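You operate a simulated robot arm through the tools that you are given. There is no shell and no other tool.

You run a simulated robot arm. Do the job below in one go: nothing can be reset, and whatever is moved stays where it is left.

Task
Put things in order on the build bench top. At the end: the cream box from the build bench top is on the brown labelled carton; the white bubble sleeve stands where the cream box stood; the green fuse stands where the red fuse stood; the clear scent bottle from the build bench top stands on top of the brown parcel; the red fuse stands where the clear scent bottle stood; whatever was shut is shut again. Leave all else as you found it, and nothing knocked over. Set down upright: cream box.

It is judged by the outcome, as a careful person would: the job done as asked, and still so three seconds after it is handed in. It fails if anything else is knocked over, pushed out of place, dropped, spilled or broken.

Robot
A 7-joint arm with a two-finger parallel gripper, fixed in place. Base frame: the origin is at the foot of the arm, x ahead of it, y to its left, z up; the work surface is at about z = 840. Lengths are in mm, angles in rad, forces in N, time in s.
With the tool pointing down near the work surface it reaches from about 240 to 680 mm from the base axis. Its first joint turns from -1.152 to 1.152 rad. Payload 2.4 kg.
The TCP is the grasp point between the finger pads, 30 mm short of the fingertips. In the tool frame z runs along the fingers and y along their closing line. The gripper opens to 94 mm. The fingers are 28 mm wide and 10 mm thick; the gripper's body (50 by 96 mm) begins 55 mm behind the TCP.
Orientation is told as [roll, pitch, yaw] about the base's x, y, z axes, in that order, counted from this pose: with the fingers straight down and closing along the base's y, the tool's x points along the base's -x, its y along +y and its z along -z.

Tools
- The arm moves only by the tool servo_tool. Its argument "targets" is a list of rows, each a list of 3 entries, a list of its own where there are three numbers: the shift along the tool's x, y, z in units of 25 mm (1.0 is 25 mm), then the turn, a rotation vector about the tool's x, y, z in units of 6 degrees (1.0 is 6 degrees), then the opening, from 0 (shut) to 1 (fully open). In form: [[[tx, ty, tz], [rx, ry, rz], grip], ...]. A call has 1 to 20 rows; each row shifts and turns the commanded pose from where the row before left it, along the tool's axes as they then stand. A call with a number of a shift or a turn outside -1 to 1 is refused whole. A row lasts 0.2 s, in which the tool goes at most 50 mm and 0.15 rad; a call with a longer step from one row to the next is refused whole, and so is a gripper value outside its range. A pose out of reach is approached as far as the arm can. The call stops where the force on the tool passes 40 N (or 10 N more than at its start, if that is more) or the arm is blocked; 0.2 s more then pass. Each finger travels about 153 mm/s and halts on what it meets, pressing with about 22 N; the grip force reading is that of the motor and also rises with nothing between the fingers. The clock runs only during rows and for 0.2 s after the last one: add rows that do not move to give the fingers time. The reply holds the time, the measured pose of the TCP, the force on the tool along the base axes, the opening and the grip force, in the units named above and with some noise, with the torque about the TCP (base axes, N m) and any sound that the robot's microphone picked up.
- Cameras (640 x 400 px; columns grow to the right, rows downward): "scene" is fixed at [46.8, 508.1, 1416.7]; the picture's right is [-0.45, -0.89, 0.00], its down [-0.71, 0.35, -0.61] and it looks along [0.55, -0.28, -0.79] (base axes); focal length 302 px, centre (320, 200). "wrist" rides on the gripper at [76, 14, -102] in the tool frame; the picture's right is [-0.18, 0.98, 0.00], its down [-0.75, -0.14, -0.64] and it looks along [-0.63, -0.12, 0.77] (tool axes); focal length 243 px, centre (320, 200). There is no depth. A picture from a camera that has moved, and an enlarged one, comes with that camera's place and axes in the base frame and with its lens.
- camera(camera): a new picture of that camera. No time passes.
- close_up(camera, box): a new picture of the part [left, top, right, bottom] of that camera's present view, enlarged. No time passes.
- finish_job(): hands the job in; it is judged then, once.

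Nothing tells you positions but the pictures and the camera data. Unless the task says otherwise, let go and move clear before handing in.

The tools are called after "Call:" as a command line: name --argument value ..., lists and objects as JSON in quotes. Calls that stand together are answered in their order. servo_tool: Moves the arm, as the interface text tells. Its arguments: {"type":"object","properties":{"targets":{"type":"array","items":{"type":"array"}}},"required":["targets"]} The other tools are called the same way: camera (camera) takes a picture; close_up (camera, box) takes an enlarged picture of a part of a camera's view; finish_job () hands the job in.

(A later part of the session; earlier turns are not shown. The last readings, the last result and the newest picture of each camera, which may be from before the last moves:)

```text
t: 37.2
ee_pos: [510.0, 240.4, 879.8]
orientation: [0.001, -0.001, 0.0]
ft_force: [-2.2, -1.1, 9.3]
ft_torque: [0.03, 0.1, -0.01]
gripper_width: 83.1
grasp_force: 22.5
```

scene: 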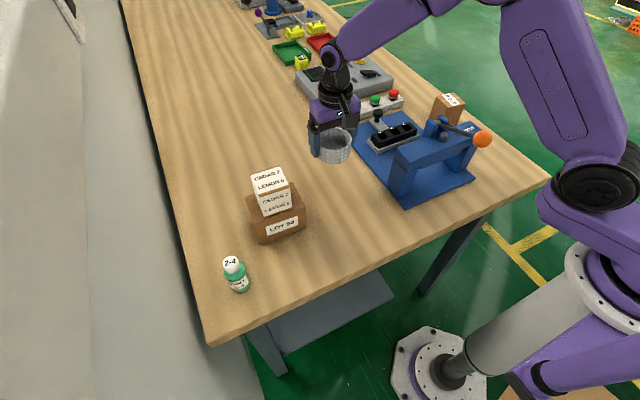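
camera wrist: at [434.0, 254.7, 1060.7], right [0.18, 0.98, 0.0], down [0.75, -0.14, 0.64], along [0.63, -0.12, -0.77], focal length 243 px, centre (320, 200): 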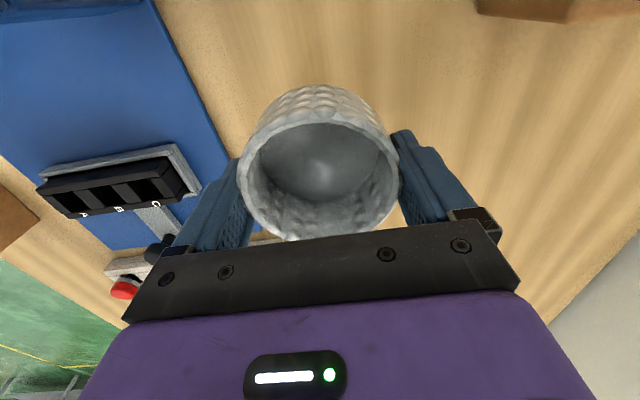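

Contact is felt at 9 N, so I'll release and rise straight up.

Call:
servo_tool --targets '[[[0, 0, -0.02], [0, 0, 0], 0.85], [[0, 0, 0], [0, 0, 0], 0.92], [[0, 0, 0], [0, 0, 0], 1], [[0, 0, 0], [0, 0, 0], 1], [[0, 0, -0.3], [0, 0, 0], 1], [[0, 0, -0.5], [0, 0, 0], 1], [[0, 0, -0.8], [0, 0, 0], 1], [[0, 0, -1], [0, 0, 0], 1], [[0, 0, -1], [0, 0, 0], 1], [[0, 0, -1], [0, 0, 0], 1], [[0, 0, 0], [0, 0, 0], 1]]'

Call:
close_up --camera "scene" --box '[290, 100, 410, 210]'

Call:
camera --camera "wrist"

```text
t: 39.6
ee_pos: [508.5, 241.2, 994.3]
orientation: [0.0, 0.0, 0.0]
ft_force: [-0.1, -1.2, 0.3]
ft_torque: [-0.03, 0.01, 0.0]
gripper_width: 94.0
grasp_force: 0.0
```

```text
3.64 times, centred on (350, 155) of scene
camera zoom: at [46.8, 508.1, 1416.7], right [-0.45, -0.89, 0.0], down [-0.71, 0.35, -0.61], along [0.55, -0.28, -0.79], focal length 1098 px, centre (211, 364)
```

zoom: 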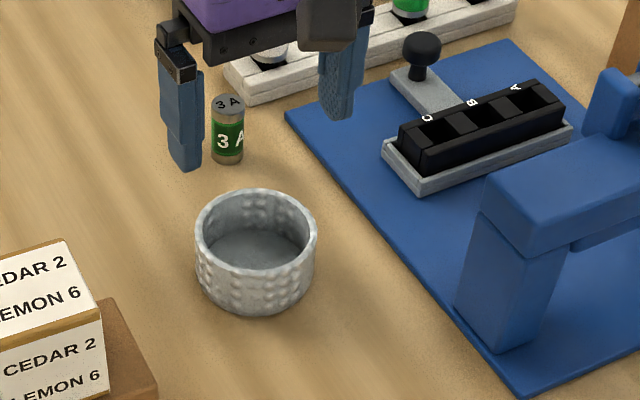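

```text
taken
camera wrist: at [432.1, 254.6, 1096.7], right [0.18, 0.98, 0.0], down [0.75, -0.14, 0.64], along [0.63, -0.12, -0.77], focal length 243 px, centre (320, 200)
```

wrist: 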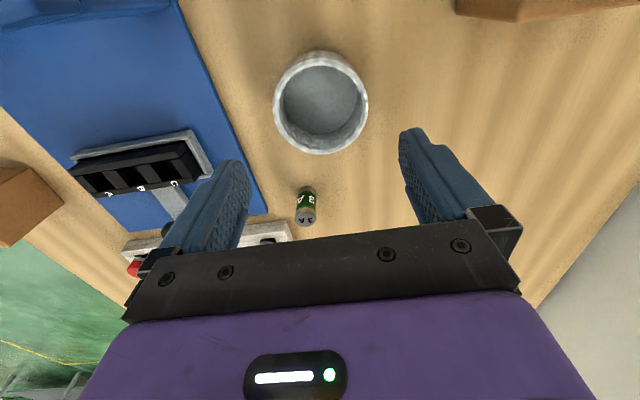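

The sleeve stands where the cream box was. Next I'll hover near the mint bottle to measure it, rising first so I clear the stacked cream box.

Call:
servo_tool --targets '[[[0, 0, -0.96], [0, 0, 0], 1], [[0, 0, -0.96], [0, 0, 0], 1], [[0, 0, -0.96], [0, 0, 0], 1], [[0, 0, -0.96], [0, 0, 0], 1], [[0.628, 0.98, 0], [0, 0, 0], 1], [[0.628, 0.98, 0], [0, 0, 0], 1], [[0.628, 0.98, 0], [0, 0, 0], 1], [[0.628, 0.98, 0], [0, 0, 0], 1], [[0.628, 0.98, 0], [0, 0, 0], 1], [[0.628, 0.98, 0], [0, 0, 0], 1], [[0.628, 0.98, 0], [0, 0, 0], 1], [[0.628, 0.98, 0], [0, 0, 0], 1], [[0.628, 0.98, 0], [0, 0, 0], 1], [[0.628, 0.98, 0], [0, 0, 0], 1], [[0.628, 0.98, 0], [0, 0, 0], 1], [[0.628, 0.98, 0], [0, 0, 0], 1], [[0, 0, 0], [0, 0, 0], 1]]'

Call:
camera --camera "wrist"

Call:
camera --camera "scene"

```text
t: 43.2
ee_pos: [320.0, 534.6, 1090.1]
orientation: [-0.001, -0.001, 0.0]
ft_force: [-0.2, 0.4, -0.1]
ft_torque: [0.01, -0.01, 0.0]
gripper_width: 94.3
grasp_force: 0.0
```

```text
taken
camera wrist: at [244.3, 548.7, 1191.9], right [0.18, 0.98, 0.0], down [0.75, -0.14, 0.64], along [0.63, -0.12, -0.77], focal length 243 px, centre (320, 200)
```

wrist: 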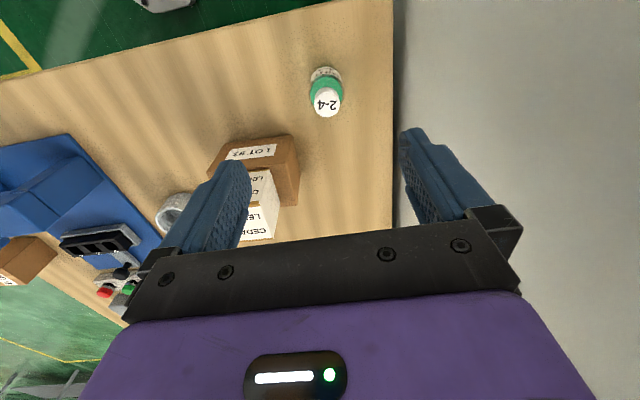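

```text
taken
```

scene: 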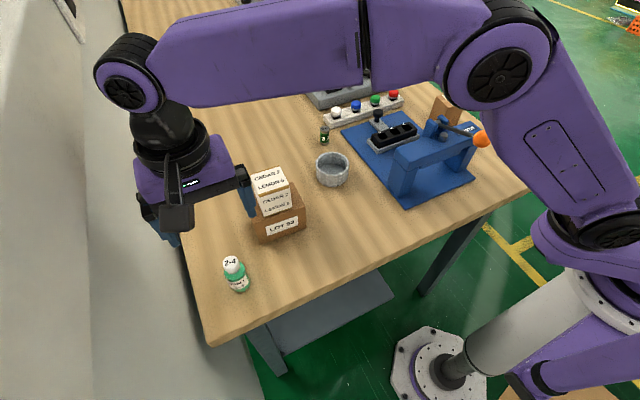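

Call:
close_up --camera "wrist" --box '[280, 40, 380, 140]'

Call:
close_up --camera "scene" --box '[205, 245, 265, 300]'

```text
4.00 times, centred on (330, 90) of wrist
camera zoom: at [244.3, 548.7, 1191.9], right [0.18, 0.98, 0.0], down [0.75, -0.14, 0.64], along [0.63, -0.12, -0.77], focal length 970 px, centre (280, 640)
```

zoom: 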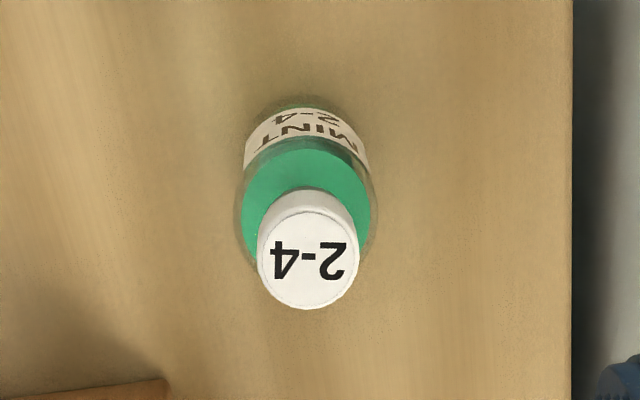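

```text
7.27 times, centred on (235, 272) of scene
camera zoom: at [46.8, 508.1, 1416.7], right [-0.45, -0.89, 0.0], down [-0.71, 0.35, -0.61], along [0.55, -0.27, -0.79], focal length 2196 px, centre (938, -327)
```

zoom: 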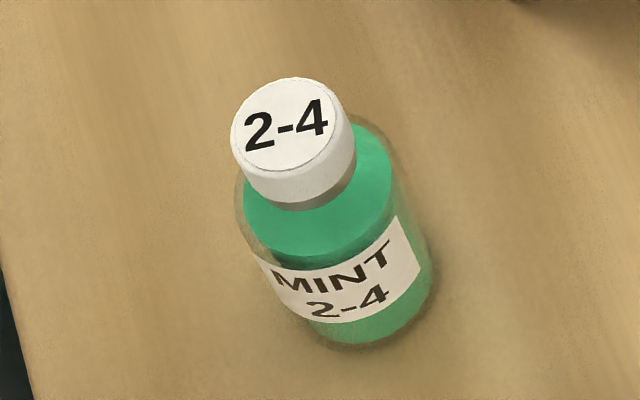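

By triangulation the bottle stands at about (330.5, 540.3), with a body about 42 mm across and a cap top at z≈936. The parcel top is centred near (549.5, −159) at z≈917. I'll line up over the bottle and lower to just above the cap to verify.

Call:
servo_tool --targets '[[[-0.42, 0.228, 0], [0, 0, 0], 1], [[0, 0, 0.84], [0, 0, 0], 1], [[0, 0, 0.84], [0, 0, 0], 1], [[0, 0, 0.84], [0, 0, 0], 1], [[0, 0, 0.84], [0, 0, 0], 1], [[0, 0, 0.84], [0, 0, 0], 1], [[0, 0, 0], [0, 0, 0], 1]]'

Call:
camera --camera "wrist"

Call:
close_up --camera "scene" --box '[170, 170, 290, 310]'

```text
t: 44.8
ee_pos: [331.6, 540.8, 984.8]
orientation: [0.002, 0.0, 0.0]
ft_force: [0.9, 0.0, 0.0]
ft_torque: [-0.03, 0.04, -0.02]
gripper_width: 94.1
grasp_force: 0.1
```

```text
taken
camera wrist: at [255.2, 554.3, 1087.0], right [0.18, 0.98, 0.0], down [0.75, -0.14, 0.64], along [0.63, -0.12, -0.77], focal length 243 px, centre (320, 200)
```

wrist: 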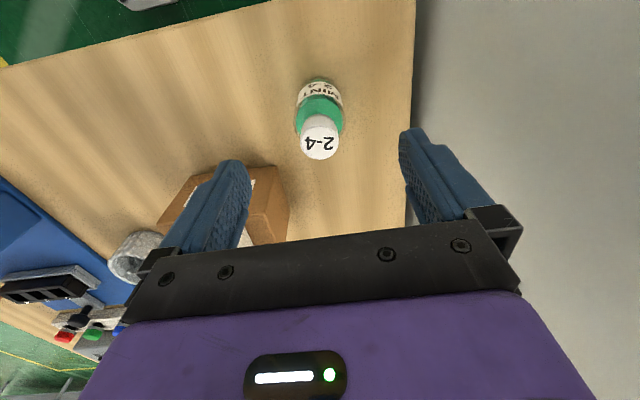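

```text
2.86 times, centred on (230, 240) of scene
camera zoom: at [46.8, 508.1, 1416.7], right [-0.45, -0.89, 0.0], down [-0.71, 0.35, -0.61], along [0.55, -0.28, -0.79], focal length 863 px, centre (577, 86)
```

zoom: 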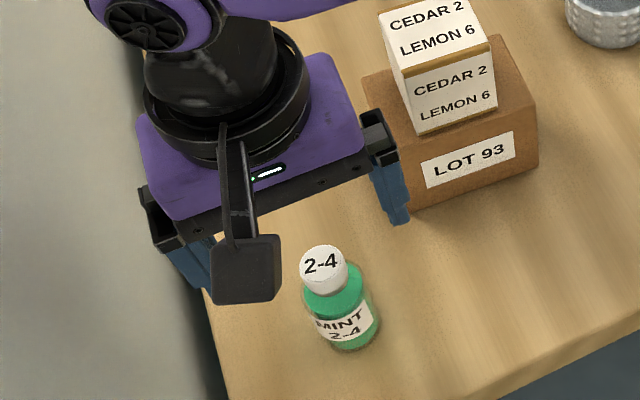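

The bottle is centred between the fingers. I'll descend around its body, keeping the gripper's palm above the cap.

Call:
servo_tool --targets '[[[0, 0, 0.85], [0, 0, 0], 1], [[0, 0, 0.85], [0, 0, 0], 1], [[0, 0, 0.85], [0, 0, 0], 1], [[0, 0, 0.85], [0, 0, 0], 1], [[0, 0, 0], [0, 0, 0], 1]]'

Call:
camera --camera "wrist"

Call:
close_up --camera "scene" --box '[190, 200, 290, 310]'

```text
t: 46.0
ee_pos: [330.8, 541.4, 899.5]
orientation: [0.001, 0.0, 0.002]
ft_force: [0.5, 0.3, 0.1]
ft_torque: [0.01, -0.01, 0.0]
gripper_width: 94.1
grasp_force: 0.1
```

```text
taken
camera wrist: at [254.8, 554.9, 1002.1], right [0.18, 0.98, 0.0], down [0.75, -0.14, 0.64], along [0.63, -0.12, -0.77], focal length 243 px, centre (320, 200)
```

wrist: 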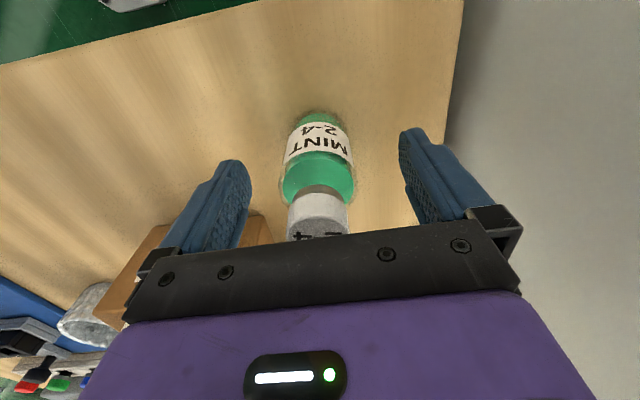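

```text
3.64 times, centred on (240, 255) of scene
camera zoom: at [46.8, 508.1, 1416.7], right [-0.45, -0.89, 0.0], down [-0.71, 0.35, -0.61], along [0.55, -0.28, -0.79], focal length 1098 px, centre (611, 0)
```

zoom: 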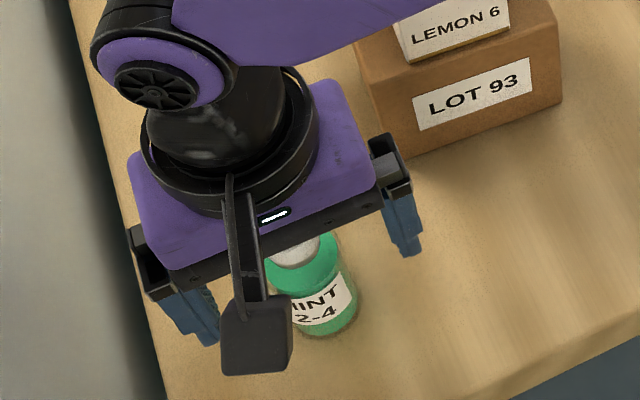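

Call:
servo_tool --targets '[[[0, 0, 0.26], [0, 0, 0], 1], [[0, 0, 0], [0, 0, 0], 0.7], [[0, 0, 0], [0, 0, 0], 0.5], [[0, 0, 0], [0, 0, 0], 0.38], [[0, 0, 0], [0, 0, 0], 0.38]]'

Call:
camera --camera "wrist"

```text
t: 47.2
ee_pos: [331.0, 540.0, 893.4]
orientation: [0.0, 0.001, 0.001]
ft_force: [-0.7, -0.1, 0.4]
ft_torque: [0.01, 0.01, 0.02]
gripper_width: 40.6
grasp_force: 21.9
```

```text
taken
camera wrist: at [254.8, 554.6, 995.6], right [0.18, 0.98, 0.0], down [0.75, -0.14, 0.64], along [0.63, -0.12, -0.77], focal length 243 px, centre (320, 200)
```

wrist: 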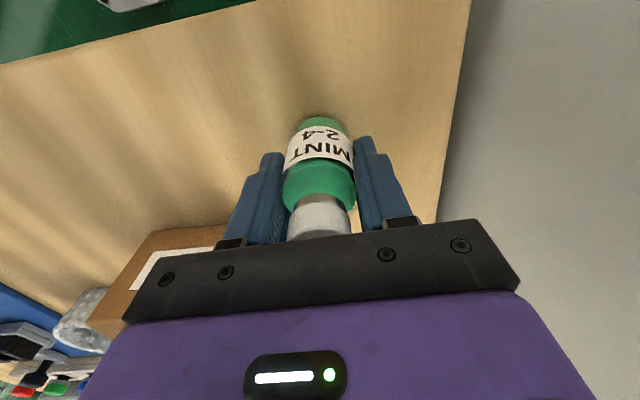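

The bottle is gripped at 40.6 mm, which confirms its spot at about (330.7, 540.3). I'm lifting gently and checking that it holds.

Call:
servo_tool --targets '[[[0, 0, -0.3], [0, 0, 0], 0.38], [[0, 0, -0.5], [0, 0, 0], 0.38], [[0, 0, 0], [0, 0, 0], 0.38]]'

Call:
camera --camera "wrist"

Call:
close_up --camera "scene" --box '[190, 200, 290, 310]'

```text
t: 48.0
ee_pos: [331.0, 540.9, 913.8]
orientation: [0.001, -0.001, 0.0]
ft_force: [-0.5, 0.7, -1.7]
ft_torque: [-0.04, 0.0, -0.02]
gripper_width: 40.9
grasp_force: 21.5
```

```text
taken
camera wrist: at [254.6, 554.4, 1016.1], right [0.18, 0.98, 0.0], down [0.75, -0.14, 0.64], along [0.63, -0.12, -0.77], focal length 243 px, centre (320, 200)
```

wrist: 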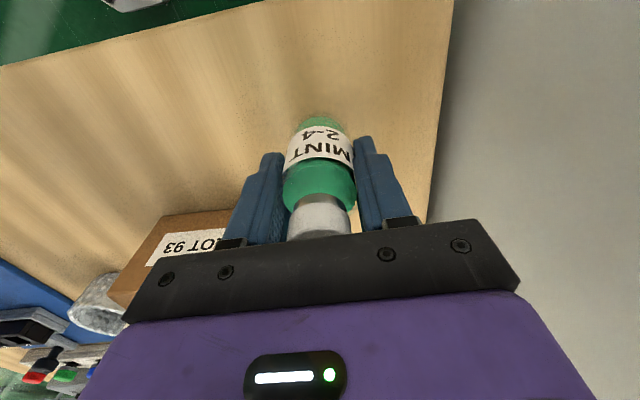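

```text
3.64 times, centred on (240, 255) of scene
camera zoom: at [46.9, 508.1, 1416.7], right [-0.45, -0.89, 0.0], down [-0.71, 0.35, -0.61], along [0.55, -0.28, -0.79], focal length 1098 px, centre (611, 0)
```

zoom: 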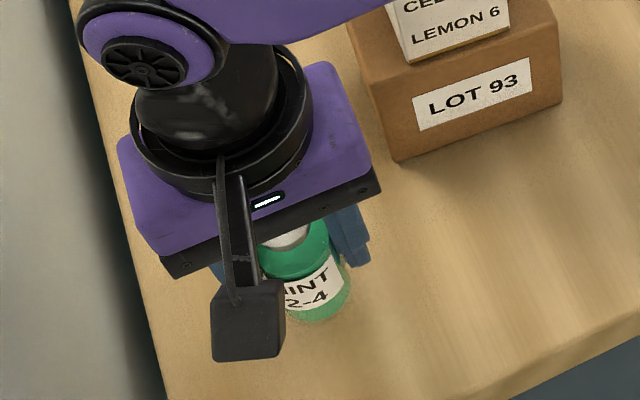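

Held securely. I'm raising it to z≈1110, above the fixture's lever ball, and starting the carry toward the parcel.

Call:
servo_tool --targets '[[[0, 0, -0.98], [0, 0, 0], 0.38], [[0, 0, -0.98], [0, 0, 0], 0.38], [[0, 0, -0.98], [0, 0, 0], 0.38], [[0, 0, -0.98], [0, 0, 0], 0.38], [[0, 0, -0.98], [0, 0, 0], 0.38], [[0, 0, -0.98], [0, 0, 0], 0.38], [[0, 0, -0.98], [0, 0, 0], 0.38], [[0, 0, -0.98], [0, 0, 0], 0.38], [[-0.312, -0.999, 0], [0, 0, 0], 0.38], [[-0.312, -0.999, 0], [0, 0, 0], 0.38], [[-0.312, -0.999, 0], [0, 0, 0], 0.38], [[-0.312, -0.999, 0], [0, 0, 0], 0.38], [[-0.312, -0.999, 0], [0, 0, 0], 0.38], [[-0.312, -0.999, 0], [0, 0, 0], 0.38], [[-0.312, -0.999, 0], [0, 0, 0], 0.38], [[-0.312, -0.999, 0], [0, 0, 0], 0.38], [[-0.312, -0.999, 0], [0, 0, 0], 0.38], [[-0.312, -0.999, 0], [0, 0, 0], 0.38], [[-0.312, -0.999, 0], [0, 0, 0], 0.38], [[-0.312, -0.999, 0], [0, 0, 0], 0.38]]'

Call:
camera --camera "scene"

Call:
camera --camera "wrist"

```text
t: 52.2
ee_pos: [425.2, 240.3, 1109.6]
orientation: [-0.001, 0.0, 0.002]
ft_force: [0.4, -1.7, -1.1]
ft_torque: [-0.02, 0.0, 0.01]
gripper_width: 40.6
grasp_force: 21.7
```

```text
taken
```

scene: 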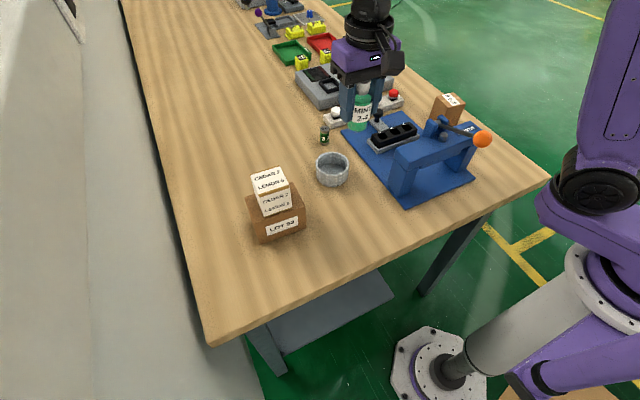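

```text
taken
camera wrist: at [349.1, 253.7, 1211.2], right [0.18, 0.98, 0.0], down [0.75, -0.14, 0.64], along [0.63, -0.12, -0.77], focal length 243 px, centre (320, 200)
```

wrist: 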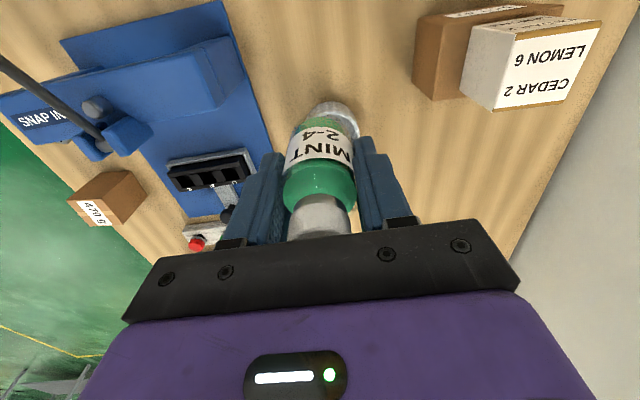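

Call:
close_up --camera "wrist" --box '[50, 150, 170, 240]'

Call:
servo_tool --targets '[[[-0.312, -0.999, 0], [0, 0, 0], 0.38], [[-0.312, -0.999, 0], [0, 0, 0], 0.38], [[-0.312, -0.999, 0], [0, 0, 0], 0.38], [[-0.312, -0.999, 0], [0, 0, 0], 0.38], [[-0.312, -0.999, 0], [0, 0, 0], 0.38], [[-0.312, -0.999, 0], [0, 0, 0], 0.38], [[-0.312, -0.999, 0], [0, 0, 0], 0.38], [[-0.312, -0.999, 0], [0, 0, 0], 0.38], [[-0.312, -0.999, 0], [0, 0, 0], 0.38], [[0, 0, 0], [0, 0, 0], 0.38]]'

Call:
camera --camera "wrist"

Call:
close_up --camera "scene" --box '[400, 60, 500, 180]'

```text
4.44 times, centred on (110, 195) of wrist
camera zoom: at [349.1, 253.7, 1211.2], right [0.18, 0.98, 0.0], down [0.75, -0.14, 0.64], along [0.63, -0.12, -0.77], focal length 1078 px, centre (1253, 222)
```

zoom: 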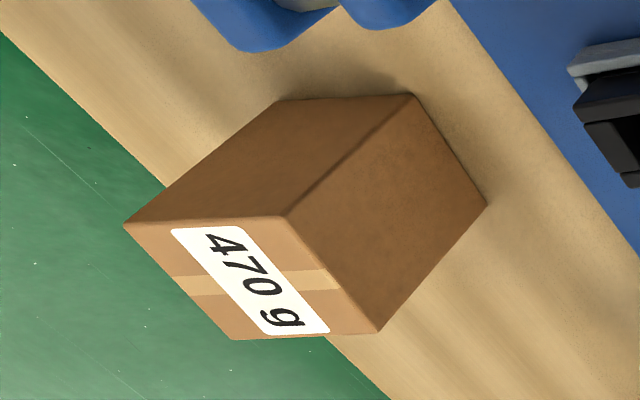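

```text
t: 54.4
ee_pos: [493.8, 15.4, 1109.9]
orientation: [0.0, 0.001, -0.001]
ft_force: [-0.7, 0.6, -1.5]
ft_torque: [-0.01, 0.02, 0.0]
gripper_width: 40.8
grasp_force: 22.5
```

```text
taken
camera wrist: at [418.1, 29.6, 1211.7], right [0.18, 0.98, 0.0], down [0.75, -0.14, 0.64], along [0.63, -0.12, -0.77], focal length 243 px, centre (320, 200)
```

wrist: 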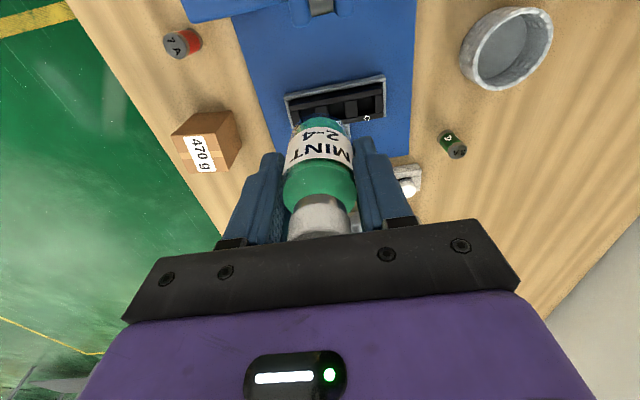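

```text
3.33 times, centred on (450, 120) of scene
camera zoom: at [46.9, 508.1, 1416.7], right [-0.45, -0.89, 0.0], down [-0.71, 0.35, -0.61], along [0.55, -0.28, -0.79], focal length 1006 px, centre (-113, 467)
```

zoom: 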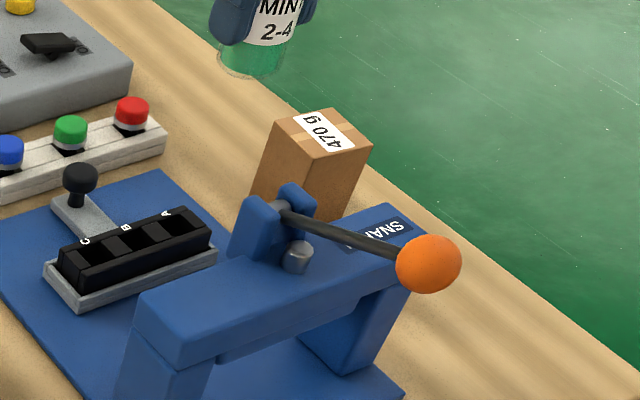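

Call:
close_up --camera "wrist" --box '[140, 20, 260, 190]'

Call:
close_up --camera "wrist" --box '[160, 100, 250, 180]'

Call:
close_up --camera "wrist" --box '[150, 10, 220, 70]'

Call:
close_up --camera "wrist" --box '[420, 110, 490, 170]'

```text
2.35 times, centred on (200, 105) of wrist
camera zoom: at [418.1, 29.6, 1211.7], right [0.18, 0.98, 0.0], down [0.75, -0.14, 0.64], along [0.63, -0.12, -0.77], focal length 571 px, centre (602, 424)
```

zoom: 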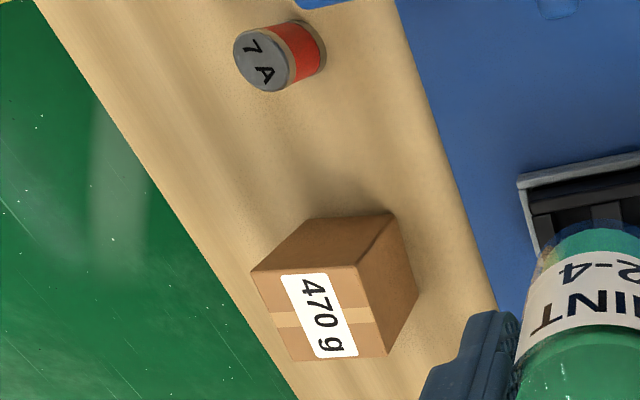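

```text
5.00 times, centred on (205, 140) of wrist
camera zoom: at [418.1, 29.6, 1211.7], right [0.18, 0.98, 0.0], down [0.75, -0.14, 0.64], along [0.63, -0.12, -0.77], focal length 1213 px, centre (895, 500)
```

zoom: 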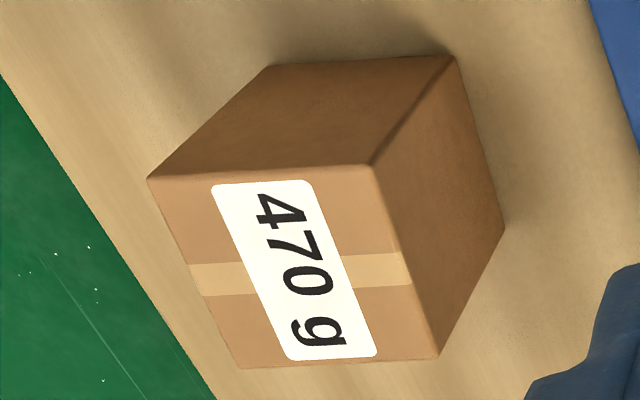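

```text
6.67 times, centred on (185, 40) of wrist
camera zoom: at [418.1, 29.6, 1211.7], right [0.18, 0.98, 0.0], down [0.75, -0.14, 0.64], along [0.63, -0.12, -0.77], focal length 1618 px, centre (1220, 1267)
```

zoom: 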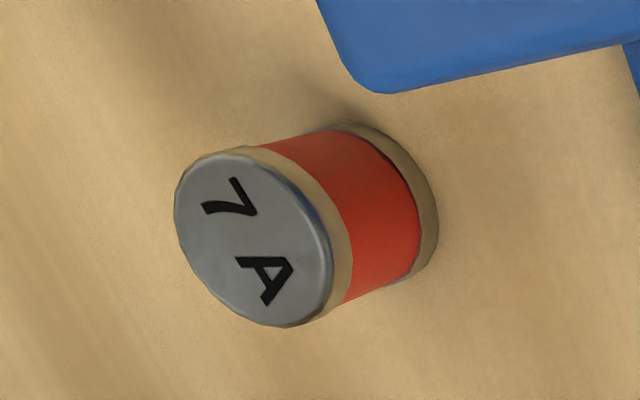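

```text
6.67 times, centred on (455, 140) of wrist
camera zoom: at [418.1, 29.6, 1211.7], right [0.18, 0.98, 0.0], down [0.75, -0.14, 0.64], along [0.63, -0.12, -0.77], focal length 1618 px, centre (-580, 600)
```

zoom: 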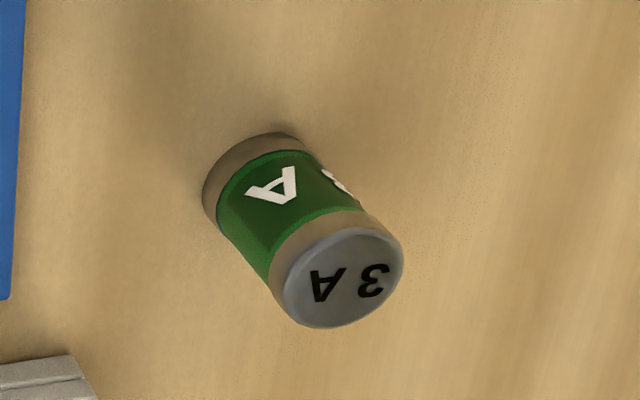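

The parcel top is confirmed from both cameras: centre about (550, −159.5), z≈917, 57 mm square. I'll carry the bottle over it at height.

Call:
servo_tool --targets '[[[-0.323, -1, 0], [0, 0, 0], 0.38], [[-0.323, -1, 0], [0, 0, 0], 0.38], [[-0.323, -1, 0], [0, 0, 0], 0.38], [[-0.323, -1, 0], [0, 0, 0], 0.38], [[-0.323, -1, 0], [0, 0, 0], 0.38], [[-0.323, -1, 0], [0, 0, 0], 0.38], [[-0.323, -1, 0], [0, 0, 0], 0.38], [[0, 0, 0], [0, 0, 0], 0.38], [[0, 0, 0.8], [0, 0, 0], 0.38], [[0, 0, 0.8], [0, 0, 0], 0.38], [[0, 0, 0.8], [0, 0, 0], 0.38], [[0, 0, 0.8], [0, 0, 0], 0.38], [[0, 0, 0], [0, 0, 0], 0.38]]'

Call:
camera --camera "wrist"

Call:
close_up --camera "scene" --box '[400, 30, 500, 150]'

```text
t: 57.2
ee_pos: [550.9, -158.4, 1029.7]
orientation: [0.0, 0.0, 0.002]
ft_force: [-0.4, 1.0, 0.1]
ft_torque: [-0.02, -0.06, 0.03]
gripper_width: 40.7
grasp_force: 21.8
```

```text
taken
camera wrist: at [475.9, -145.6, 1131.8], right [0.18, 0.98, 0.0], down [0.75, -0.14, 0.64], along [0.63, -0.12, -0.77], focal length 243 px, centre (320, 200)
```

wrist: 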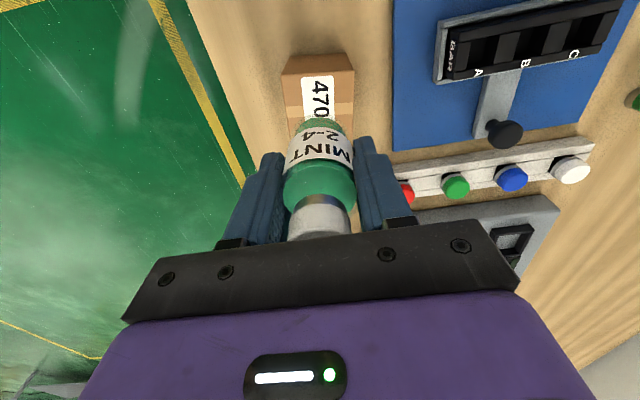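

```text
3.33 times, centred on (450, 90) of scene
camera zoom: at [46.9, 508.1, 1416.7], right [-0.45, -0.89, 0.0], down [-0.71, 0.35, -0.61], along [0.55, -0.28, -0.79], focal length 1006 px, centre (-113, 567)
```

zoom: 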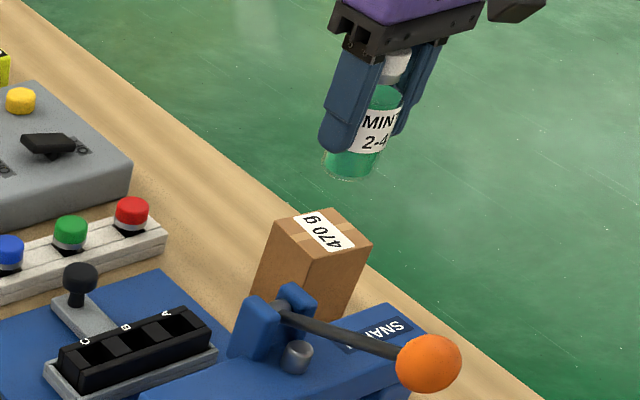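

Call:
servo_tool --targets '[[[0, -0.03, 0.7], [0, 0, 0], 0.38], [[0, 0, 0.6], [0, 0, 0], 0.38], [[0, 0, 0.5], [0, 0, 0], 0.38], [[0, 0, 0.2], [0, 0, 0], 0.38], [[0, 0, 0], [0, 0, 0], 0.38]]'

Call:
camera --camera "wrist"

Call:
close_up --camera "scene" --box '[410, 50, 490, 140]'

```text
t: 58.4
ee_pos: [551.9, -161.3, 979.5]
orientation: [-0.001, 0.0, -0.001]
ft_force: [-0.1, -1.0, -1.3]
ft_torque: [-0.03, 0.01, -0.01]
gripper_width: 40.7
grasp_force: 22.4
```

```text
taken
camera wrist: at [475.4, -146.4, 1081.7], right [0.18, 0.98, 0.0], down [0.75, -0.14, 0.64], along [0.63, -0.12, -0.77], focal length 243 px, centre (320, 200)
```

wrist: 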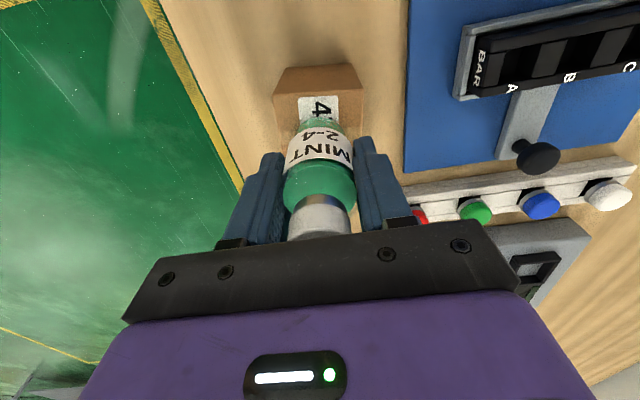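

```text
4.44 times, centred on (450, 95) of scene
camera zoom: at [46.9, 508.1, 1416.7], right [-0.45, -0.89, 0.0], down [-0.71, 0.35, -0.61], along [0.55, -0.28, -0.79], focal length 1342 px, centre (-258, 667)
```

zoom: 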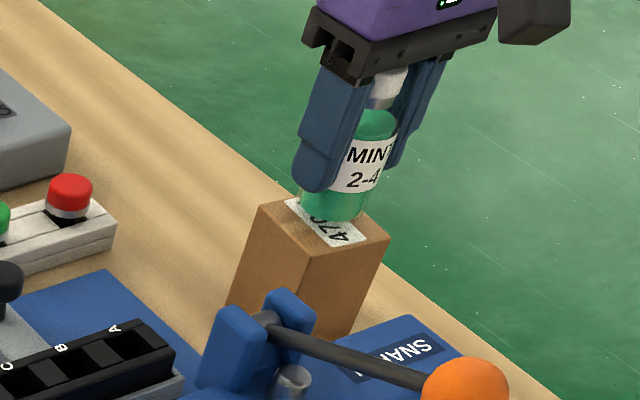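

The bottle is over the middle of the parcel with a few millimetres to go. I'll trim slightly and creep down to contact.

Call:
servo_tool --targets '[[[0.04, 0.04, 0.1], [0, 0, 0], 0.38], [[0, 0, 0.1], [0, 0, 0], 0.38], [[0, 0, 0], [0, 0, 0], 0.38]]'

Call:
servo_tool --targets '[[[0, 0, 0.05], [0, 0, 0], 0.38], [[0, 0, 0], [0, 0, 0], 0.38]]'

Call:
servo_tool --targets '[[[0, 0, 0.04], [0, 0, 0], 0.38], [[0, 0, 0], [0, 0, 0], 0.38]]'

```text
t: 59.2
ee_pos: [550.4, -158.9, 974.8]
orientation: [0.0, 0.001, 0.0]
ft_force: [-0.2, 0.1, -0.6]
ft_torque: [-0.01, 0.01, -0.01]
gripper_width: 40.6
grasp_force: 22.3
```

```text
t: 59.8
ee_pos: [550.4, -158.0, 973.1]
orientation: [-0.001, -0.001, 0.001]
ft_force: [0.9, -0.3, -1.4]
ft_torque: [-0.02, 0.0, 0.02]
gripper_width: 40.2
grasp_force: 21.7
```

```text
t: 60.4
ee_pos: [549.5, -159.6, 972.9]
orientation: [0.0, -0.002, 0.001]
ft_force: [-3.0, 0.7, 12.2]
ft_torque: [0.02, 0.21, -0.04]
gripper_width: 40.5
grasp_force: 21.9
```

Contact is felt at 12 N. I'll check the picture before letting go.

Call:
close_up --camera "scene" --box '[410, 50, 490, 140]'

Call:
close_up --camera "wrist" --box '[250, 50, 390, 200]'

```text
4.44 times, centred on (450, 95) of scene
camera zoom: at [46.5, 508.2, 1416.7], right [-0.45, -0.89, 0.0], down [-0.71, 0.35, -0.61], along [0.55, -0.28, -0.79], focal length 1342 px, centre (-258, 667)
```

zoom: 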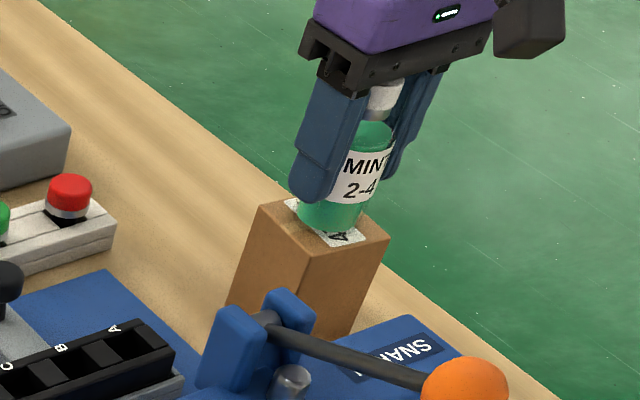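

```text
2.67 times, centred on (320, 125) of wrist
camera zoom: at [473.9, -145.5, 1075.4], right [0.18, 0.98, 0.0], down [0.75, -0.14, 0.64], along [0.63, -0.12, -0.77], focal length 647 px, centre (320, 400)
```

zoom: 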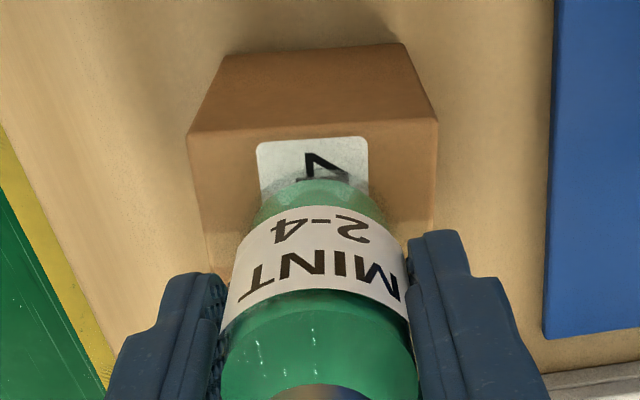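

The bottle sits square on the parcel. I'll open slowly and rise straight up.

Call:
servo_tool --targets '[[[0, 0, -0.03], [0, 0, 0], 0.38], [[0, 0, 0], [0, 0, 0], 0.46], [[0, 0, 0], [0, 0, 0], 0.55], [[0, 0, 0], [0, 0, 0], 0.7], [[0, 0, 0], [0, 0, 0], 0.9], [[0, 0, -0.3], [0, 0, 0], 0.9], [[0, 0, -0.7], [0, 0, 0], 0.9], [[0, 0, -1], [0, 0, 0], 0.9], [[0, 0, -1], [0, 0, 0], 0.9], [[0, 0, -1], [0, 0, 0], 0.9], [[0, 0, -1], [0, 0, 0], 0.9], [[0, 0, 0], [0, 0, 0], 0.9]]'

Call:
close_up --camera "scene" --box '[410, 50, 490, 140]'

Call:
camera --camera "wrist"

```text
t: 63.0
ee_pos: [552.1, -159.5, 1097.8]
orientation: [0.0, 0.0, -0.001]
ft_force: [0.3, -0.1, -0.3]
ft_torque: [-0.01, 0.02, -0.03]
gripper_width: 84.5
grasp_force: 0.1
```

```text
4.44 times, centred on (450, 95) of scene
camera zoom: at [46.8, 508.1, 1416.7], right [-0.45, -0.89, 0.0], down [-0.71, 0.35, -0.61], along [0.55, -0.28, -0.79], focal length 1342 px, centre (-258, 667)
```

zoom: 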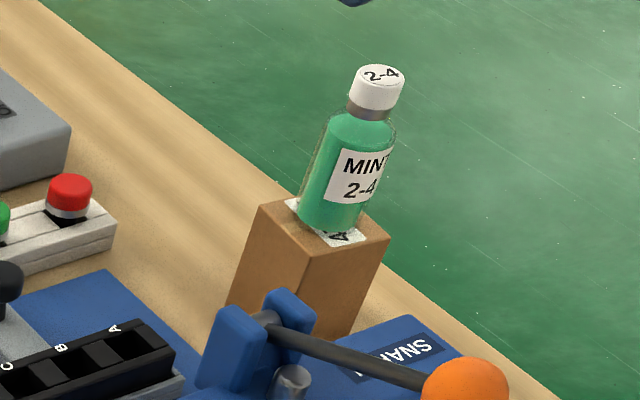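

```text
taken
camera wrist: at [474.8, -145.1, 1200.2], right [0.18, 0.98, 0.0], down [0.75, -0.14, 0.64], along [0.63, -0.12, -0.77], focal length 243 px, centre (320, 200)
```

wrist: 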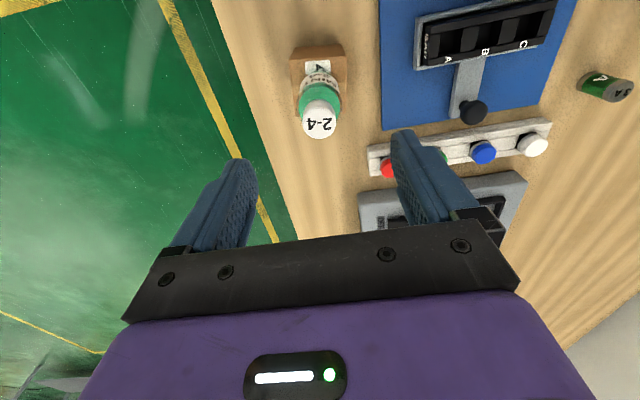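

The clear bottle stands on the parcel. Next is the red fuse near (430, −141), so I'll hover over it at height and check how close the fixture's crossbar is.

Call:
servo_tool --targets '[[[0.976, 0.146, 0], [0, 0, 0], 0.9], [[0.976, 0.146, 0], [0, 0, 0], 0.9], [[0.976, 0.146, 0], [0, 0, 0], 0.9], [[0.976, 0.146, 0], [0, 0, 0], 0.9], [[0.976, 0.146, 0], [0, 0, 0], 0.9], [[0, 0, 0], [0, 0, 0], 0.9]]'

Call:
camera --camera "wrist"

Call:
camera --camera "scene"

```text
t: 64.4
ee_pos: [427.7, -139.6, 1098.1]
orientation: [-0.001, -0.001, 0.001]
ft_force: [0.3, 0.0, 0.3]
ft_torque: [0.01, 0.02, -0.02]
gripper_width: 84.6
grasp_force: 0.2
```

```text
taken
camera wrist: at [351.4, -126.6, 1200.6], right [0.18, 0.98, 0.0], down [0.75, -0.14, 0.64], along [0.63, -0.12, -0.77], focal length 243 px, centre (320, 200)
```

wrist: 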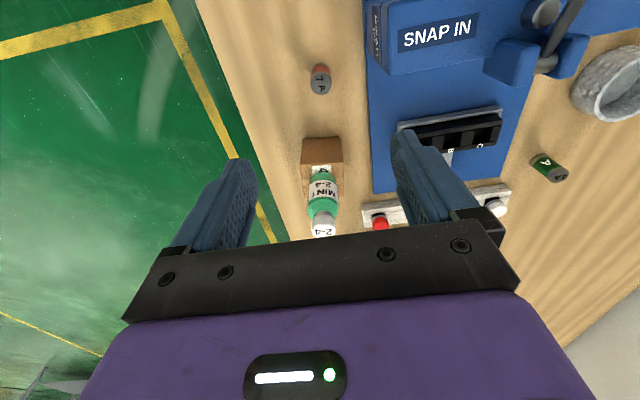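

```text
taken
```

scene: 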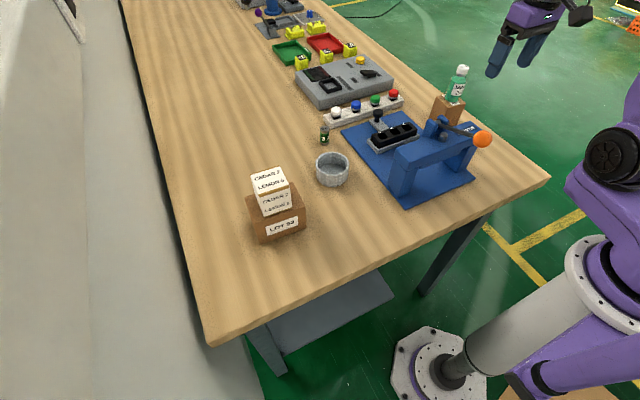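

Call:
close_up --camera "wrist" --box '[280, 0, 480, 150]'

Call:
close_up --camera "scene" --box '[380, 90, 500, 210]'

```text
2.67 times, centred on (380, 75) of wrist
camera zoom: at [351.4, -126.6, 1200.6], right [0.18, 0.98, 0.0], down [0.75, -0.14, 0.64], along [0.63, -0.12, -0.77], focal length 647 px, centre (160, 533)
```

zoom: 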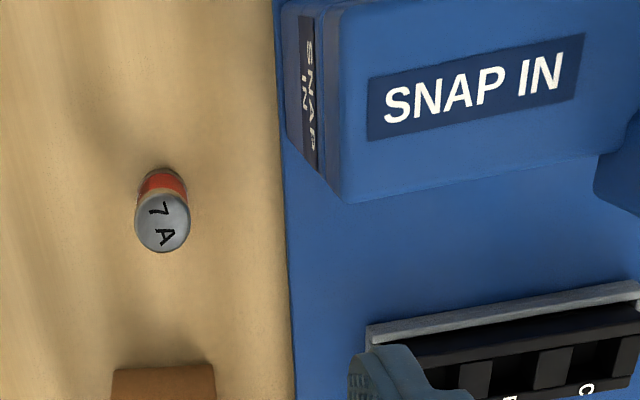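

```text
3.33 times, centred on (440, 150) of scene
camera zoom: at [46.8, 508.1, 1416.7], right [-0.45, -0.89, 0.0], down [-0.71, 0.35, -0.61], along [0.55, -0.28, -0.79], focal length 1006 px, centre (-80, 367)
```

zoom: 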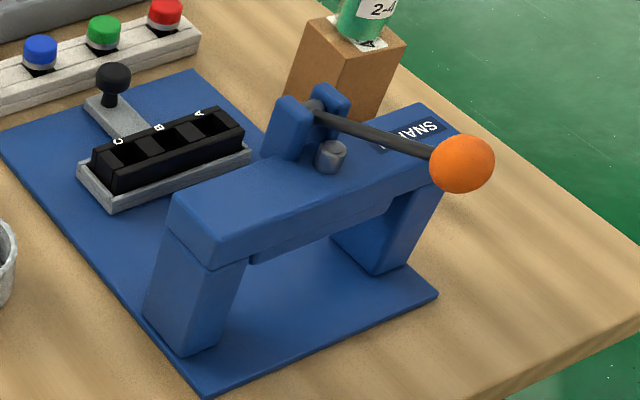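

The crossbar's end is at about y=−77 with its top near z=965, leaving about 16 mm beside the gripper body. I'll narrow the opening to 0.6 and descend to just above the fuse for a check.

Call:
servo_tool --targets '[[[-0.09, -0.036, 0.9], [0, 0, 0], 0.6], [[0, 0, 0.98], [0, 0, 0], 0.6], [[0, 0, 0.98], [0, 0, 0], 0.6], [[0, 0, 0.98], [0, 0, 0], 0.6], [[0, 0, 0.98], [0, 0, 0], 0.6], [[0, 0, 0.9], [0, 0, 0], 0.6], [[0, 0, 0], [0, 0, 0], 0.6]]'

Call:
camera --camera "wrist"

Call:
close_up --camera "scene" --box '[400, 60, 520, 200]'

```text
t: 66.0
ee_pos: [431.1, -142.6, 954.1]
orientation: [0.0, 0.0, 0.001]
ft_force: [-0.4, 0.4, -0.1]
ft_torque: [0.05, 0.0, -0.04]
gripper_width: 56.3
grasp_force: 0.0
```

```text
taken
camera wrist: at [354.8, -127.9, 1056.8], right [0.18, 0.98, 0.0], down [0.75, -0.14, 0.64], along [0.63, -0.12, -0.77], focal length 243 px, centre (320, 200)
```

wrist: 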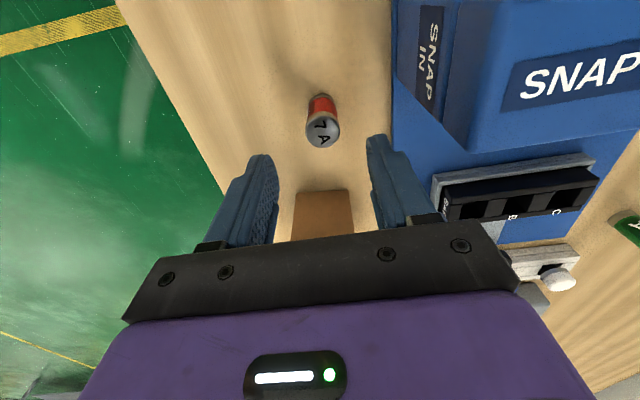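

```text
2.86 times, centred on (460, 130) of scene
camera zoom: at [46.8, 508.1, 1416.7], right [-0.45, -0.89, 0.0], down [-0.71, 0.35, -0.61], along [0.55, -0.28, -0.79], focal length 863 px, centre (-80, 400)
```

zoom: 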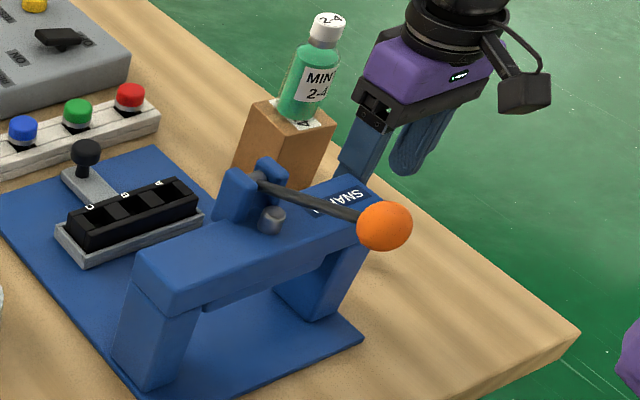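

Call:
servo_tool --targets '[[[0.02, 0.08, 0.6], [0, 0, 0], 0.6], [[0, 0, 0.6], [0, 0, 0], 0.6], [[0, 0, 0.4], [0, 0, 0], 0.6], [[0, 0, 0], [0, 0, 0], 0.6]]'

Call:
camera --camera "wrist"

```text
t: 67.0
ee_pos: [430.5, -141.3, 914.5]
orientation: [-0.002, 0.0, 0.0]
ft_force: [-0.5, 0.0, 1.1]
ft_torque: [-0.01, 0.0, 0.02]
gripper_width: 56.4
grasp_force: 0.1
```

```text
taken
camera wrist: at [354.1, -126.2, 1016.7], right [0.18, 0.98, 0.0], down [0.75, -0.14, 0.64], along [0.63, -0.12, -0.77], focal length 243 px, centre (320, 200)
```

wrist: 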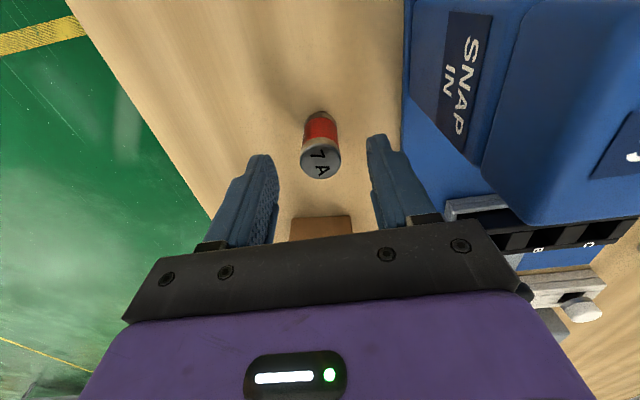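

Clearance looks good and the fuse is centred between the fingers. I'm descending to the grip height.

Call:
servo_tool --targets '[[[0, 0, 0.5], [0, 0, 0], 0.6], [[0, 0, 0.5], [0, 0, 0], 0.6], [[0, 0, 0.5], [0, 0, 0], 0.6], [[0, 0, 0.08], [0, 0, 0], 0.6], [[0, 0, 0], [0, 0, 0], 0.6]]'

Call:
camera --camera "wrist"

```text
t: 68.2
ee_pos: [431.2, -139.9, 874.9]
orientation: [-0.001, -0.001, 0.0]
ft_force: [-0.5, 0.0, -0.9]
ft_torque: [-0.02, 0.01, -0.03]
gripper_width: 56.7
grasp_force: 0.2
```

```text
taken
camera wrist: at [354.2, -126.3, 977.8], right [0.18, 0.98, 0.0], down [0.75, -0.14, 0.64], along [0.63, -0.12, -0.77], focal length 243 px, centre (320, 200)
```

wrist: 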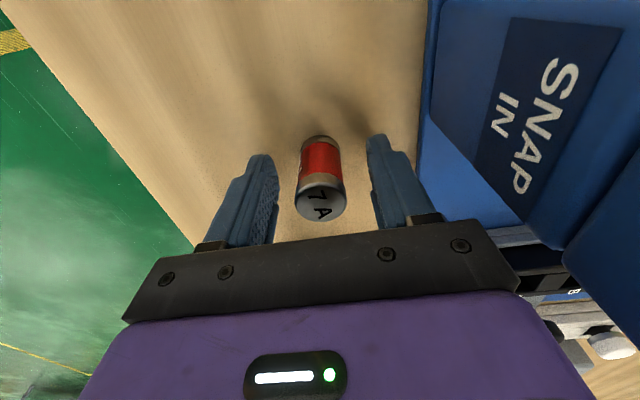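

Call:
servo_tool --targets '[[[0, 0, 0], [0, 0, 0], 0.4], [[0, 0, 0], [0, 0, 0], 0.25], [[0, 0, 0], [0, 0, 0], 0.2], [[0, 0, 0], [0, 0, 0], 0.2]]'

Call:
close_up --camera "wrist" --box '[230, 100, 420, 260]'

```text
t: 69.2
ee_pos: [430.4, -140.8, 876.6]
orientation: [0.0, 0.001, 0.001]
ft_force: [-0.1, 0.2, -0.2]
ft_torque: [0.01, -0.02, 0.03]
gripper_width: 24.2
grasp_force: 21.9
```

```text
2.50 times, centred on (325, 180) of wrist
camera zoom: at [354.1, -126.2, 977.9], right [0.18, 0.98, 0.0], down [0.75, -0.14, 0.64], along [0.63, -0.12, -0.77], focal length 606 px, centre (308, 250)
```

zoom: 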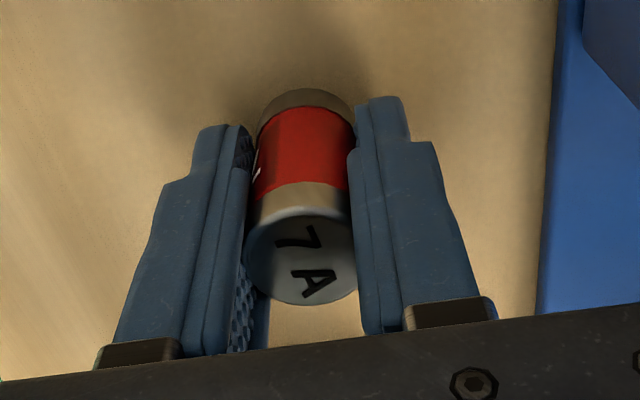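

The red fuse is gripped at 24.2 mm. I'm lifting it straight up and away from the crossbar.

Call:
servo_tool --targets '[[[0, 0, -0.3], [0, 0, 0], 0.2], [[0, 0, -0.6], [0, 0, 0], 0.2], [[0, 0, -0.9], [0, 0, 0], 0.2], [[0, 0, -0.95], [0, 0, 0], 0.2], [[0, 0, -0.95], [0, 0, 0], 0.2], [[0, 0, -0.95], [0, 0, 0], 0.2], [[0, 0, -0.95], [0, 0, 0], 0.2], [[0, 0, -0.95], [0, 0, 0], 0.2], [[0, 0, -0.95], [0, 0, 0], 0.2], [[0, 0, -0.95], [0, 0, 0], 0.2], [[0, 0, -0.95], [0, 0, 0], 0.2], [[0, 0, 0], [0, 0, 0], 0.2]]'

Call:
camera --camera "wrist"

Call:
camera --camera "scene"

```text
t: 71.8
ee_pos: [430.1, -140.2, 1110.9]
orientation: [0.001, -0.001, -0.001]
ft_force: [0.4, -0.4, -1.0]
ft_torque: [0.03, 0.02, 0.01]
gripper_width: 24.3
grasp_force: 22.3
```

```text
taken
camera wrist: at [354.0, -126.7, 1213.4], right [0.18, 0.98, 0.0], down [0.75, -0.14, 0.64], along [0.63, -0.12, -0.77], focal length 243 px, centre (320, 200)
```

wrist: 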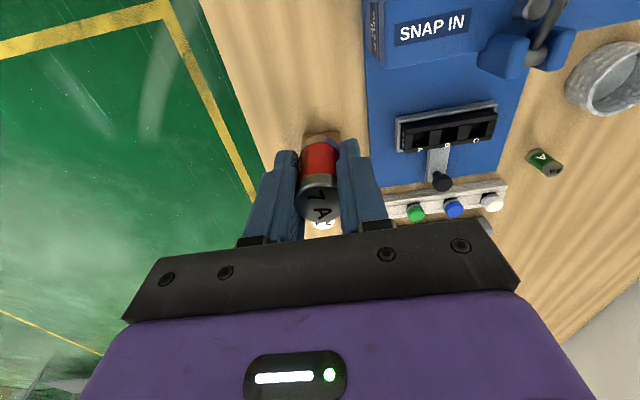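

```text
taken
```

scene: 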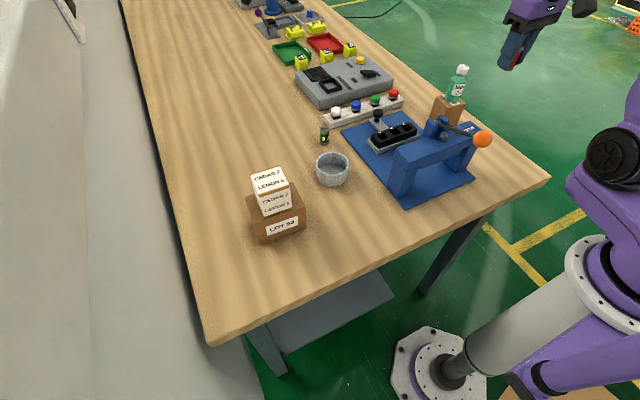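

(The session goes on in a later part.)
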